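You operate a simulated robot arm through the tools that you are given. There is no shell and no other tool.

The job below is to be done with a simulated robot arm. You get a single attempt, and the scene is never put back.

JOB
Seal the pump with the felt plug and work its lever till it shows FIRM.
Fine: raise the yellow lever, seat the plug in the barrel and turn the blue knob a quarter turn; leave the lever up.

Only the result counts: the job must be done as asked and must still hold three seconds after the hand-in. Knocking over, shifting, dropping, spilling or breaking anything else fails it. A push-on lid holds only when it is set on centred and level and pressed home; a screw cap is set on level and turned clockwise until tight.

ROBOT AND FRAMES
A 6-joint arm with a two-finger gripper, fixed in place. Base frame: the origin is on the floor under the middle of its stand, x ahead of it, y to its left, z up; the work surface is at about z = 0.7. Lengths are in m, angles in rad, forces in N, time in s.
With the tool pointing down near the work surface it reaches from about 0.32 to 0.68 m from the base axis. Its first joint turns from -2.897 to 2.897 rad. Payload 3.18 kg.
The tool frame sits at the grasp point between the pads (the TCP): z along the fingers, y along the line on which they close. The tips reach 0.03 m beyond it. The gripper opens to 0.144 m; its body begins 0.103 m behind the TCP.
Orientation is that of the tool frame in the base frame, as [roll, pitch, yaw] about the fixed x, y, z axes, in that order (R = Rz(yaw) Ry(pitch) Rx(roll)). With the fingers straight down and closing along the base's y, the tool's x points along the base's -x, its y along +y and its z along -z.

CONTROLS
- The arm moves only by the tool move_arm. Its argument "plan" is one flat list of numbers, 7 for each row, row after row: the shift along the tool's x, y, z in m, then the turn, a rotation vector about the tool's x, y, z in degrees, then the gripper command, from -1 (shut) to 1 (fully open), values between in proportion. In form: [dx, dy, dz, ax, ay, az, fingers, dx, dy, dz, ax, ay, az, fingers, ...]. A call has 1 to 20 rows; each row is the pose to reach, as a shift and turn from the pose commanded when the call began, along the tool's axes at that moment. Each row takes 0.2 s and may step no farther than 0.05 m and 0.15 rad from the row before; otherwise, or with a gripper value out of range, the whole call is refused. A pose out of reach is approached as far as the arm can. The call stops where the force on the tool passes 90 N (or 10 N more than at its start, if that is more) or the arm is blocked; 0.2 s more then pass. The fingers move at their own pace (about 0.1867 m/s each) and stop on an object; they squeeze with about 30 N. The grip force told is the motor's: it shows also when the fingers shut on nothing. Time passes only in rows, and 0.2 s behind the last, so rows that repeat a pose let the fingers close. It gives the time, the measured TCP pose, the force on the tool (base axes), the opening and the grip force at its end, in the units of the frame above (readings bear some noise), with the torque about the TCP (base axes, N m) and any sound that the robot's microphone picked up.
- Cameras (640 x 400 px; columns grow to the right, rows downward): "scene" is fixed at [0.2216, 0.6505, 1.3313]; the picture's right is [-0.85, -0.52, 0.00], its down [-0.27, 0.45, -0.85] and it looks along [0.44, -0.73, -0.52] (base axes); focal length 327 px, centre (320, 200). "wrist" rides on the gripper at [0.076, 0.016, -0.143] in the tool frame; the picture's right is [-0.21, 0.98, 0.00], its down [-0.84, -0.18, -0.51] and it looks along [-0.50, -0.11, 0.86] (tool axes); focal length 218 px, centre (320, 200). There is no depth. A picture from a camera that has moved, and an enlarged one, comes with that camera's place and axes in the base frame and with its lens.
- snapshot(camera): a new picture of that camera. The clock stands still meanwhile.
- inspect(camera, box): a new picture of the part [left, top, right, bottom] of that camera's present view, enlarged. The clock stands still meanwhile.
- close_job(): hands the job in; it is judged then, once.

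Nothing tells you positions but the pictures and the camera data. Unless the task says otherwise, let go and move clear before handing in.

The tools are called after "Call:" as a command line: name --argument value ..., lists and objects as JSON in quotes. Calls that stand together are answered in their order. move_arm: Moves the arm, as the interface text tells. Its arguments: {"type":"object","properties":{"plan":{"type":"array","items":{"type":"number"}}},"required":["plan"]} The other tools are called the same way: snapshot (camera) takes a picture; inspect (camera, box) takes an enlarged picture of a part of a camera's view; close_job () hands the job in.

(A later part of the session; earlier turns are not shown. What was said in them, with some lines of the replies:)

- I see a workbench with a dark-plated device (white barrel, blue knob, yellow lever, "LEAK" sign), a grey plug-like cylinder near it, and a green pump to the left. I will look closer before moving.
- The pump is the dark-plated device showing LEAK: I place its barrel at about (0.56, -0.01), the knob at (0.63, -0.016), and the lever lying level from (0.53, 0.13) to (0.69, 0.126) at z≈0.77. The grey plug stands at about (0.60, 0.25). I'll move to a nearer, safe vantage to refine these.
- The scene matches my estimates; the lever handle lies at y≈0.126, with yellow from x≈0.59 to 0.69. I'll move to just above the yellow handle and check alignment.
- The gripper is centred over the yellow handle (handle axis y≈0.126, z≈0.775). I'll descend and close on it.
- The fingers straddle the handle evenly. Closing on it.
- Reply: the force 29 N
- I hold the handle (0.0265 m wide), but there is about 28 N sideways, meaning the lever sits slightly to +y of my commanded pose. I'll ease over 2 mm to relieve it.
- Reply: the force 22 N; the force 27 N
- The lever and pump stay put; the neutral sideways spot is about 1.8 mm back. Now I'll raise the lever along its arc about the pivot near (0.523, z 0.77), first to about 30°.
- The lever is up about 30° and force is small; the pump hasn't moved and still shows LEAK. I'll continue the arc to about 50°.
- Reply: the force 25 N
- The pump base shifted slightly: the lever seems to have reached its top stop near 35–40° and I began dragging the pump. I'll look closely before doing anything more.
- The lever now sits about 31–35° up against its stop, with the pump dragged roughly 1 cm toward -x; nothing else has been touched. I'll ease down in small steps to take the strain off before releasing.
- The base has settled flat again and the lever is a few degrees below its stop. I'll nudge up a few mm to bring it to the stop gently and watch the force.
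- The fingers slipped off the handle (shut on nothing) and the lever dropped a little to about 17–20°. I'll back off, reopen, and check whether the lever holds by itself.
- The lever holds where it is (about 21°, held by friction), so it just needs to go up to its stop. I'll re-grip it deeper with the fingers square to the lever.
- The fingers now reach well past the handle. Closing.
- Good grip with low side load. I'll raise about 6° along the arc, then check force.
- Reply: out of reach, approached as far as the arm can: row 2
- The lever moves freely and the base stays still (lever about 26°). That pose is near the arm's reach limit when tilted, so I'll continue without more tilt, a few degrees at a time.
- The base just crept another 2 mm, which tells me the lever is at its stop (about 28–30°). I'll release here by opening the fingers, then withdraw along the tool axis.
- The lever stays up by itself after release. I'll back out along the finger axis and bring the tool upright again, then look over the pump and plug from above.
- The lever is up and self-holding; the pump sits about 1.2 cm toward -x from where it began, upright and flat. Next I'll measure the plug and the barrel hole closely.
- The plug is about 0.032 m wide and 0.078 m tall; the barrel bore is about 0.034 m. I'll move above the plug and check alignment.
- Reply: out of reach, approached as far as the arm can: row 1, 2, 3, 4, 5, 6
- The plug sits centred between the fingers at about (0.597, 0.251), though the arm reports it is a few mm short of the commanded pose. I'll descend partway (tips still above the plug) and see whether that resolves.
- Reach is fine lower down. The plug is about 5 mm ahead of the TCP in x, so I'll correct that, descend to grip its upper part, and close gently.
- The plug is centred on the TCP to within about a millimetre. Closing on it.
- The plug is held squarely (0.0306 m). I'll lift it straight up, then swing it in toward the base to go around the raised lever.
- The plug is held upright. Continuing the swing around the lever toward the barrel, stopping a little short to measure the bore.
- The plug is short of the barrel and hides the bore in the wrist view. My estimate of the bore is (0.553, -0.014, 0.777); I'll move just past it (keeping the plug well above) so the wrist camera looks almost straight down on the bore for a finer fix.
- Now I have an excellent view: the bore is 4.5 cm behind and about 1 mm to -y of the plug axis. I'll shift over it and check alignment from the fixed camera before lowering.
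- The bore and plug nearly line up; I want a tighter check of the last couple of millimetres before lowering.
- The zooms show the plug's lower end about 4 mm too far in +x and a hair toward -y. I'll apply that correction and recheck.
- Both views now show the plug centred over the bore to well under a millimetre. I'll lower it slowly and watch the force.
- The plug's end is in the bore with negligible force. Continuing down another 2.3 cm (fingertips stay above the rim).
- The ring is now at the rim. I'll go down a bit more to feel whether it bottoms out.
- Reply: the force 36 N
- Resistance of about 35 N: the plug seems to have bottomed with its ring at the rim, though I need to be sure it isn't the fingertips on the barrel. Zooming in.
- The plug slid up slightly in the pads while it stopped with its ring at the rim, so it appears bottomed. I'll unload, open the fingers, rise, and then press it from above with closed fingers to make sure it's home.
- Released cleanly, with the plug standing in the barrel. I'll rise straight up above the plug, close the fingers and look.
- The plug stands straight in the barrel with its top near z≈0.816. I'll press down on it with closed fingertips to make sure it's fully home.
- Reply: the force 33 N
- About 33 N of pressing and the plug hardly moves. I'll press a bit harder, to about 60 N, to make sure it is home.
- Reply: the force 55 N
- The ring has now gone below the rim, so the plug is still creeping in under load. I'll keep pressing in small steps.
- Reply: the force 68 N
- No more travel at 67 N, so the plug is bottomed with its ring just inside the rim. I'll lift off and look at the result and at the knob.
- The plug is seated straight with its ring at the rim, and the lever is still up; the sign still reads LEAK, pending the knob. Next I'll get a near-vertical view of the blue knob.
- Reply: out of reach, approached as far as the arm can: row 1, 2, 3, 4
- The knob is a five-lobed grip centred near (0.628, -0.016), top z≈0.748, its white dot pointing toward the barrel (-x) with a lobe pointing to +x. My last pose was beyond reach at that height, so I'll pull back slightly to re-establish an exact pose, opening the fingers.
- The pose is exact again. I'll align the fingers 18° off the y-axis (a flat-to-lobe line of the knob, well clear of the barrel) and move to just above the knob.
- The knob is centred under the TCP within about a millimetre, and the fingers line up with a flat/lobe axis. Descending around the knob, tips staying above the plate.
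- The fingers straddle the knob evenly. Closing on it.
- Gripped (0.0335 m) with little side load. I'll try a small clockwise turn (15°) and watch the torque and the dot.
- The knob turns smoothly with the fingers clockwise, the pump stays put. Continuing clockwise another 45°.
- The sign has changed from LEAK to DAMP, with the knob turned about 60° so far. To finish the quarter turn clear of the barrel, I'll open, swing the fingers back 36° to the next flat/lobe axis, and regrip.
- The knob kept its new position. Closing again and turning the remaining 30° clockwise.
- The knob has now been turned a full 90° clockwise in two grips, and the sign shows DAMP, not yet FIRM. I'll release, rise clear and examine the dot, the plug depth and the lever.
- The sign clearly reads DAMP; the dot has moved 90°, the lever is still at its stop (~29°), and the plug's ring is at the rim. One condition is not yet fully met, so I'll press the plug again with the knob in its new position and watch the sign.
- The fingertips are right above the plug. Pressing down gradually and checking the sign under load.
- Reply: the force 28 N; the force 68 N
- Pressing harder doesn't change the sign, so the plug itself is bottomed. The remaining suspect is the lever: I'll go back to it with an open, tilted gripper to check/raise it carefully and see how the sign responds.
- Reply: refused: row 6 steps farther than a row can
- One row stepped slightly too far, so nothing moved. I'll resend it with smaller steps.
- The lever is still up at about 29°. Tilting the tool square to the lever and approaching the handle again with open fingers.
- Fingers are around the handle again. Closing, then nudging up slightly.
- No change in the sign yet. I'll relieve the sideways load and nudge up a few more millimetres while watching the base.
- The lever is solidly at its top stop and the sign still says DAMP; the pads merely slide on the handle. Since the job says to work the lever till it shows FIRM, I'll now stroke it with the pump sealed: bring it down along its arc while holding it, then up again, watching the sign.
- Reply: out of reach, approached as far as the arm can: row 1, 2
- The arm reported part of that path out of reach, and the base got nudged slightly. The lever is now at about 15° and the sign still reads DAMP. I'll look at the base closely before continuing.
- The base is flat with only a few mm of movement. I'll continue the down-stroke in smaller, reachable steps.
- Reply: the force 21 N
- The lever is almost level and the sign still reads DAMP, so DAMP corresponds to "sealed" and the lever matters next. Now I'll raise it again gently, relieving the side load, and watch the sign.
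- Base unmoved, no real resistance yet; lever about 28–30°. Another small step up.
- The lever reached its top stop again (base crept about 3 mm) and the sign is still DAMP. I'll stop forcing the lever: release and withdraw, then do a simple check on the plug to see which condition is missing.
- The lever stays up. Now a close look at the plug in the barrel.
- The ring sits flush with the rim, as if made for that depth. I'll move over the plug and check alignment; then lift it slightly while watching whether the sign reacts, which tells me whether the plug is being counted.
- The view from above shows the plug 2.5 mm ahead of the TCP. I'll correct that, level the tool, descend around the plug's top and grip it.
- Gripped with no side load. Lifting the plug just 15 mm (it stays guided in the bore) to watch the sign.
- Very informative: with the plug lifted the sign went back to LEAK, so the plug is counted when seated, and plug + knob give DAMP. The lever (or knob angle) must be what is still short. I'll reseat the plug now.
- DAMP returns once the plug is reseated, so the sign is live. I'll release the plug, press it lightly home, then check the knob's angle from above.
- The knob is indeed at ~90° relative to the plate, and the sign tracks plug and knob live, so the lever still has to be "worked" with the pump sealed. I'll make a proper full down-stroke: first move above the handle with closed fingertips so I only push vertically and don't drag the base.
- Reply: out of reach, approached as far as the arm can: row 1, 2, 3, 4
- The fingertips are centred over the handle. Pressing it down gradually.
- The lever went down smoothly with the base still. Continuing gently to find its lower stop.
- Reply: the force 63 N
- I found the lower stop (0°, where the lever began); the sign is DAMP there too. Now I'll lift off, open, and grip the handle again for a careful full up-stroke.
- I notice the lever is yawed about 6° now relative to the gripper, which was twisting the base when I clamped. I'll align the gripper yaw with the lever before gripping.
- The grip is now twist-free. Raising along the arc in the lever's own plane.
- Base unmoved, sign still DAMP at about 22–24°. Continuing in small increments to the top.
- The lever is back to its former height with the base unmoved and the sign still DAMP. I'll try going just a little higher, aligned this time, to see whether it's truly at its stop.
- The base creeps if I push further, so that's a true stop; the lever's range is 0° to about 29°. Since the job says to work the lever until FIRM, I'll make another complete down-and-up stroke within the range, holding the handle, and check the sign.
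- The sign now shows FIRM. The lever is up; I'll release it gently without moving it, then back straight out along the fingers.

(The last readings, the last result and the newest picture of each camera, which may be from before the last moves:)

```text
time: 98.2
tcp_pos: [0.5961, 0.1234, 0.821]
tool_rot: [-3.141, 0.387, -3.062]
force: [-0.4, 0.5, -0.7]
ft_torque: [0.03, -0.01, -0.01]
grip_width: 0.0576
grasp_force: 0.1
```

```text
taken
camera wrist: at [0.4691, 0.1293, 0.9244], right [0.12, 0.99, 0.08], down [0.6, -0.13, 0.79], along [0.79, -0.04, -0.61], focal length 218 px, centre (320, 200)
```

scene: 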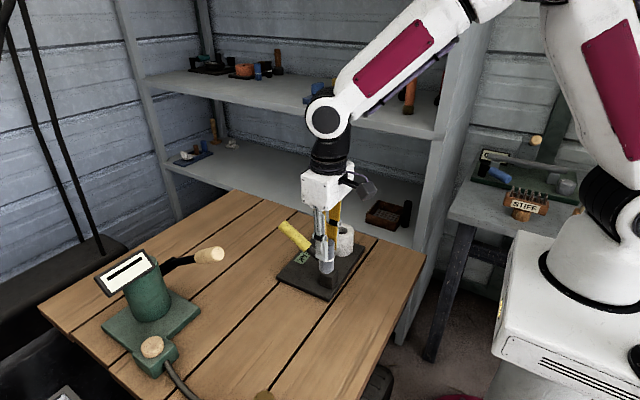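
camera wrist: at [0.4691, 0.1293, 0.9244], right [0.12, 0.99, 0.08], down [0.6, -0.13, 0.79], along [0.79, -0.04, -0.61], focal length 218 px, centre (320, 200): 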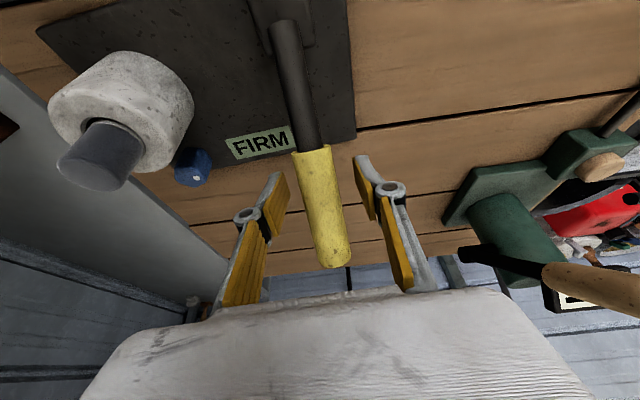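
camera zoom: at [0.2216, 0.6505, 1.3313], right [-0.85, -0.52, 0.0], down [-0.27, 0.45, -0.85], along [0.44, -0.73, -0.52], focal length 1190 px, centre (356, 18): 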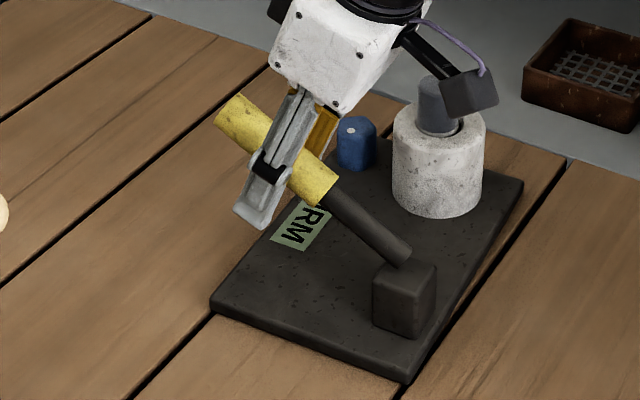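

FIRM holds and the lever stays up by itself. Backing straight out along the finger axis, then levelling the tool and moving well clear.

Call:
move_arm --plan '[0, 0, -0.02, 0, 0, 0, -0.2, 0, 0, -0.05, 0, 0, 0, -0.2, 0, 0, -0.09, 0, 0, 0, -0.2, 0, 0, -0.13, 0, 0, 0, -0.2, 0.01, 0, -0.15, 0, 6, 0, -0.2, 0.025, 0, -0.16, 0, 12, 0, -0.2, 0.05, 0, -0.17, 0, 18, 0, -0.2, 0.08, 0, -0.18, 0, 22, 0, -0.2, 0.08, 0, -0.18, 0, 22, 0, -0.2]'

Call:
snapshot --camera "wrist"

Call:
snapshot --camera "scene"

Call:
inspect --camera "scene" --box '[250, 195, 370, 305]'

```text
time: 100.2
tcp_pos: [0.453, 0.1117, 0.9574]
tool_rot: [3.14, 0.0, -3.064]
force: [0.4, 0.3, 0.9]
ft_torque: [-0.01, 0.0, -0.03]
grip_width: 0.0576
grasp_force: 0.0
```

```text
taken
camera wrist: at [0.3751, 0.1209, 1.1008], right [0.13, 0.99, 0.0], down [0.85, -0.11, 0.51], along [0.5, -0.07, -0.86], focal length 218 px, centre (320, 200)
```

wrist: 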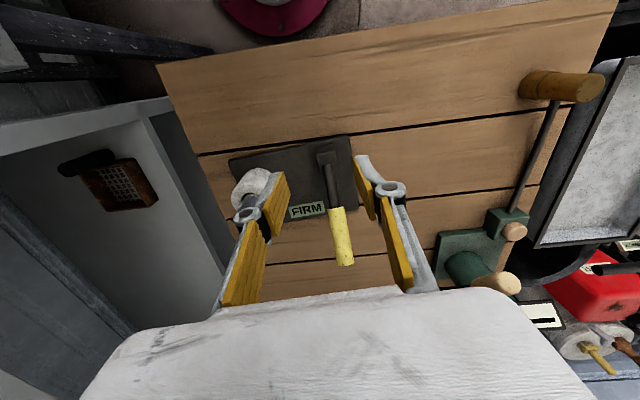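

```text
taken
```

scene: 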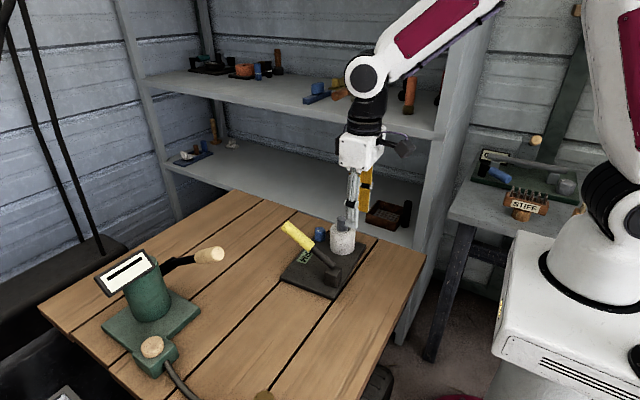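

```text
3.64 times, centred on (310, 250) of scene
camera zoom: at [0.2216, 0.6505, 1.3313], right [-0.85, -0.52, 0.0], down [-0.27, 0.45, -0.85], along [0.44, -0.73, -0.52], focal length 1190 px, centre (356, 18)
```

zoom: 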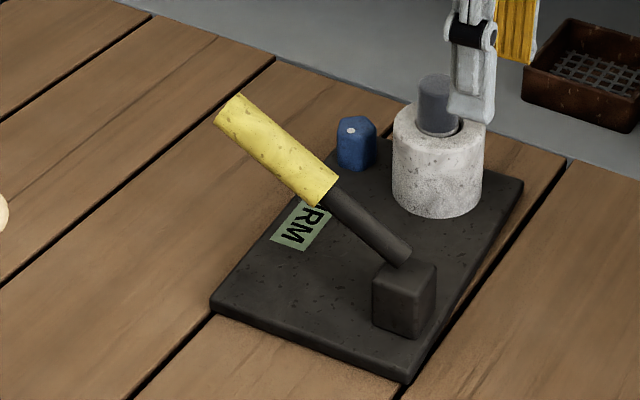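

The sign reads FIRM, lever up, plug home, knob a quarter turn, nothing else disturbed. I'll retreat a bit further and let a few seconds pass to confirm it holds.

Call:
move_arm --plan '[0.03, -0.03, -0.02, 0, 0, 0, 0, 0.06, -0.06, -0.035, 0, 0, 0, 0, 0.09, -0.08, -0.045, 0, 0, 0, 0, 0.09, -0.08, -0.045, 0, 0, 0, 0, 0.09, -0.08, -0.045, 0, 0, 0, 0, 0.09, -0.08, -0.045, 0, 0, 0, 0, 0.09, -0.08, -0.045, 0, 0, 0, 0, 0.09, -0.08, -0.045, 0, 0, 0, 0, 0.09, -0.08, -0.045, 0, 0, 0, 0, 0.09, -0.08, -0.045, 0, 0, 0, 0, 0.09, -0.08, -0.045, 0, 0, 0, 0, 0.09, -0.08, -0.045, 0, 0, 0, 0, 0.09, -0.08, -0.045, 0, 0, 0, 0, 0.09, -0.08, -0.045, 0, 0, 0, 0, 0.09, -0.08, -0.045, 0, 0, 0, 0, 0.09, -0.08, -0.045, 0, 0, 0, 0, 0.09, -0.08, -0.045, 0, 0, 0, 0]'

Call:
inspect --camera "scene" --box '[250, 195, 370, 305]'

Call:
inspect --camera "wrist" --box '[240, 120, 440, 280]'

```text
time: 103.8
tcp_pos: [0.3703, 0.0258, 1.0022]
tool_rot: [3.14, 0.001, -3.063]
force: [0.2, -0.1, -0.1]
ft_torque: [0.01, -0.02, 0.01]
grip_width: 0.0721
grasp_force: 0.0
```

```text
3.64 times, centred on (310, 250) of scene
camera zoom: at [0.2216, 0.6505, 1.3313], right [-0.85, -0.52, 0.0], down [-0.27, 0.45, -0.85], along [0.44, -0.73, -0.52], focal length 1190 px, centre (356, 18)
```

zoom: 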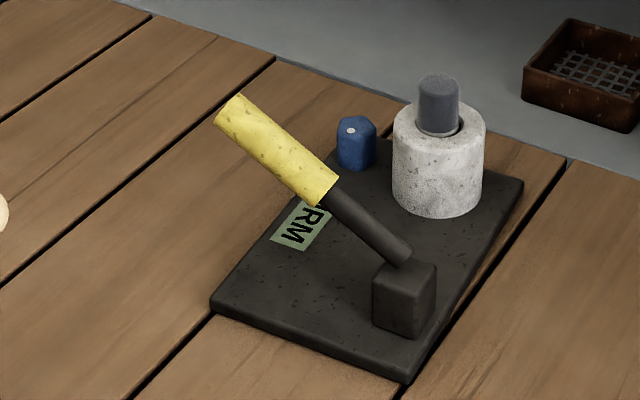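

```text
2.50 times, centred on (340, 200) of wrist
camera zoom: at [0.2915, 0.0357, 1.1452], right [0.13, 0.99, 0.0], down [0.85, -0.11, 0.51], along [0.5, -0.07, -0.86], focal length 546 px, centre (270, 200)
```

zoom: 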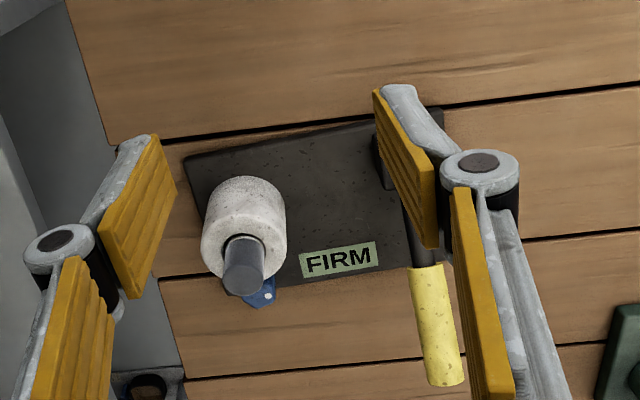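

The pump has shown FIRM steadily for several seconds, with the lever up, the plug seated and the knob a quarter turn round. The gripper is open and well clear. Handing in the job.

Call:
close_job

```text
The job is handed in.
```

The pump shows FIRM, and it was still showing it several seconds after I let go, when I handed the job in. I don't have the judge's result.

- **Plug:** the felt plug is pressed to the bottom of the barrel, with its white ring level with the rim.
- **Knob:** the blue knob is turned a quarter turn clockwise. The job gave no direction, so I chose clockwise.
- **Lever:** it is up at about 28°, just under its stop at about 29–30°, and stays there by itself. Once the pump was sealed the sign read DAMP. It changed to FIRM after I moved the lever down and up a few times.
- **Pump position:** I dragged the pump while finding the lever's top stop. It now sits roughly 2 cm from where it started and is turned about 5°. It is flat and upright, but if the pump's own position counts, this could fail the job.

I saw nothing else touched or moved, and the arm is clear with the gripper open.
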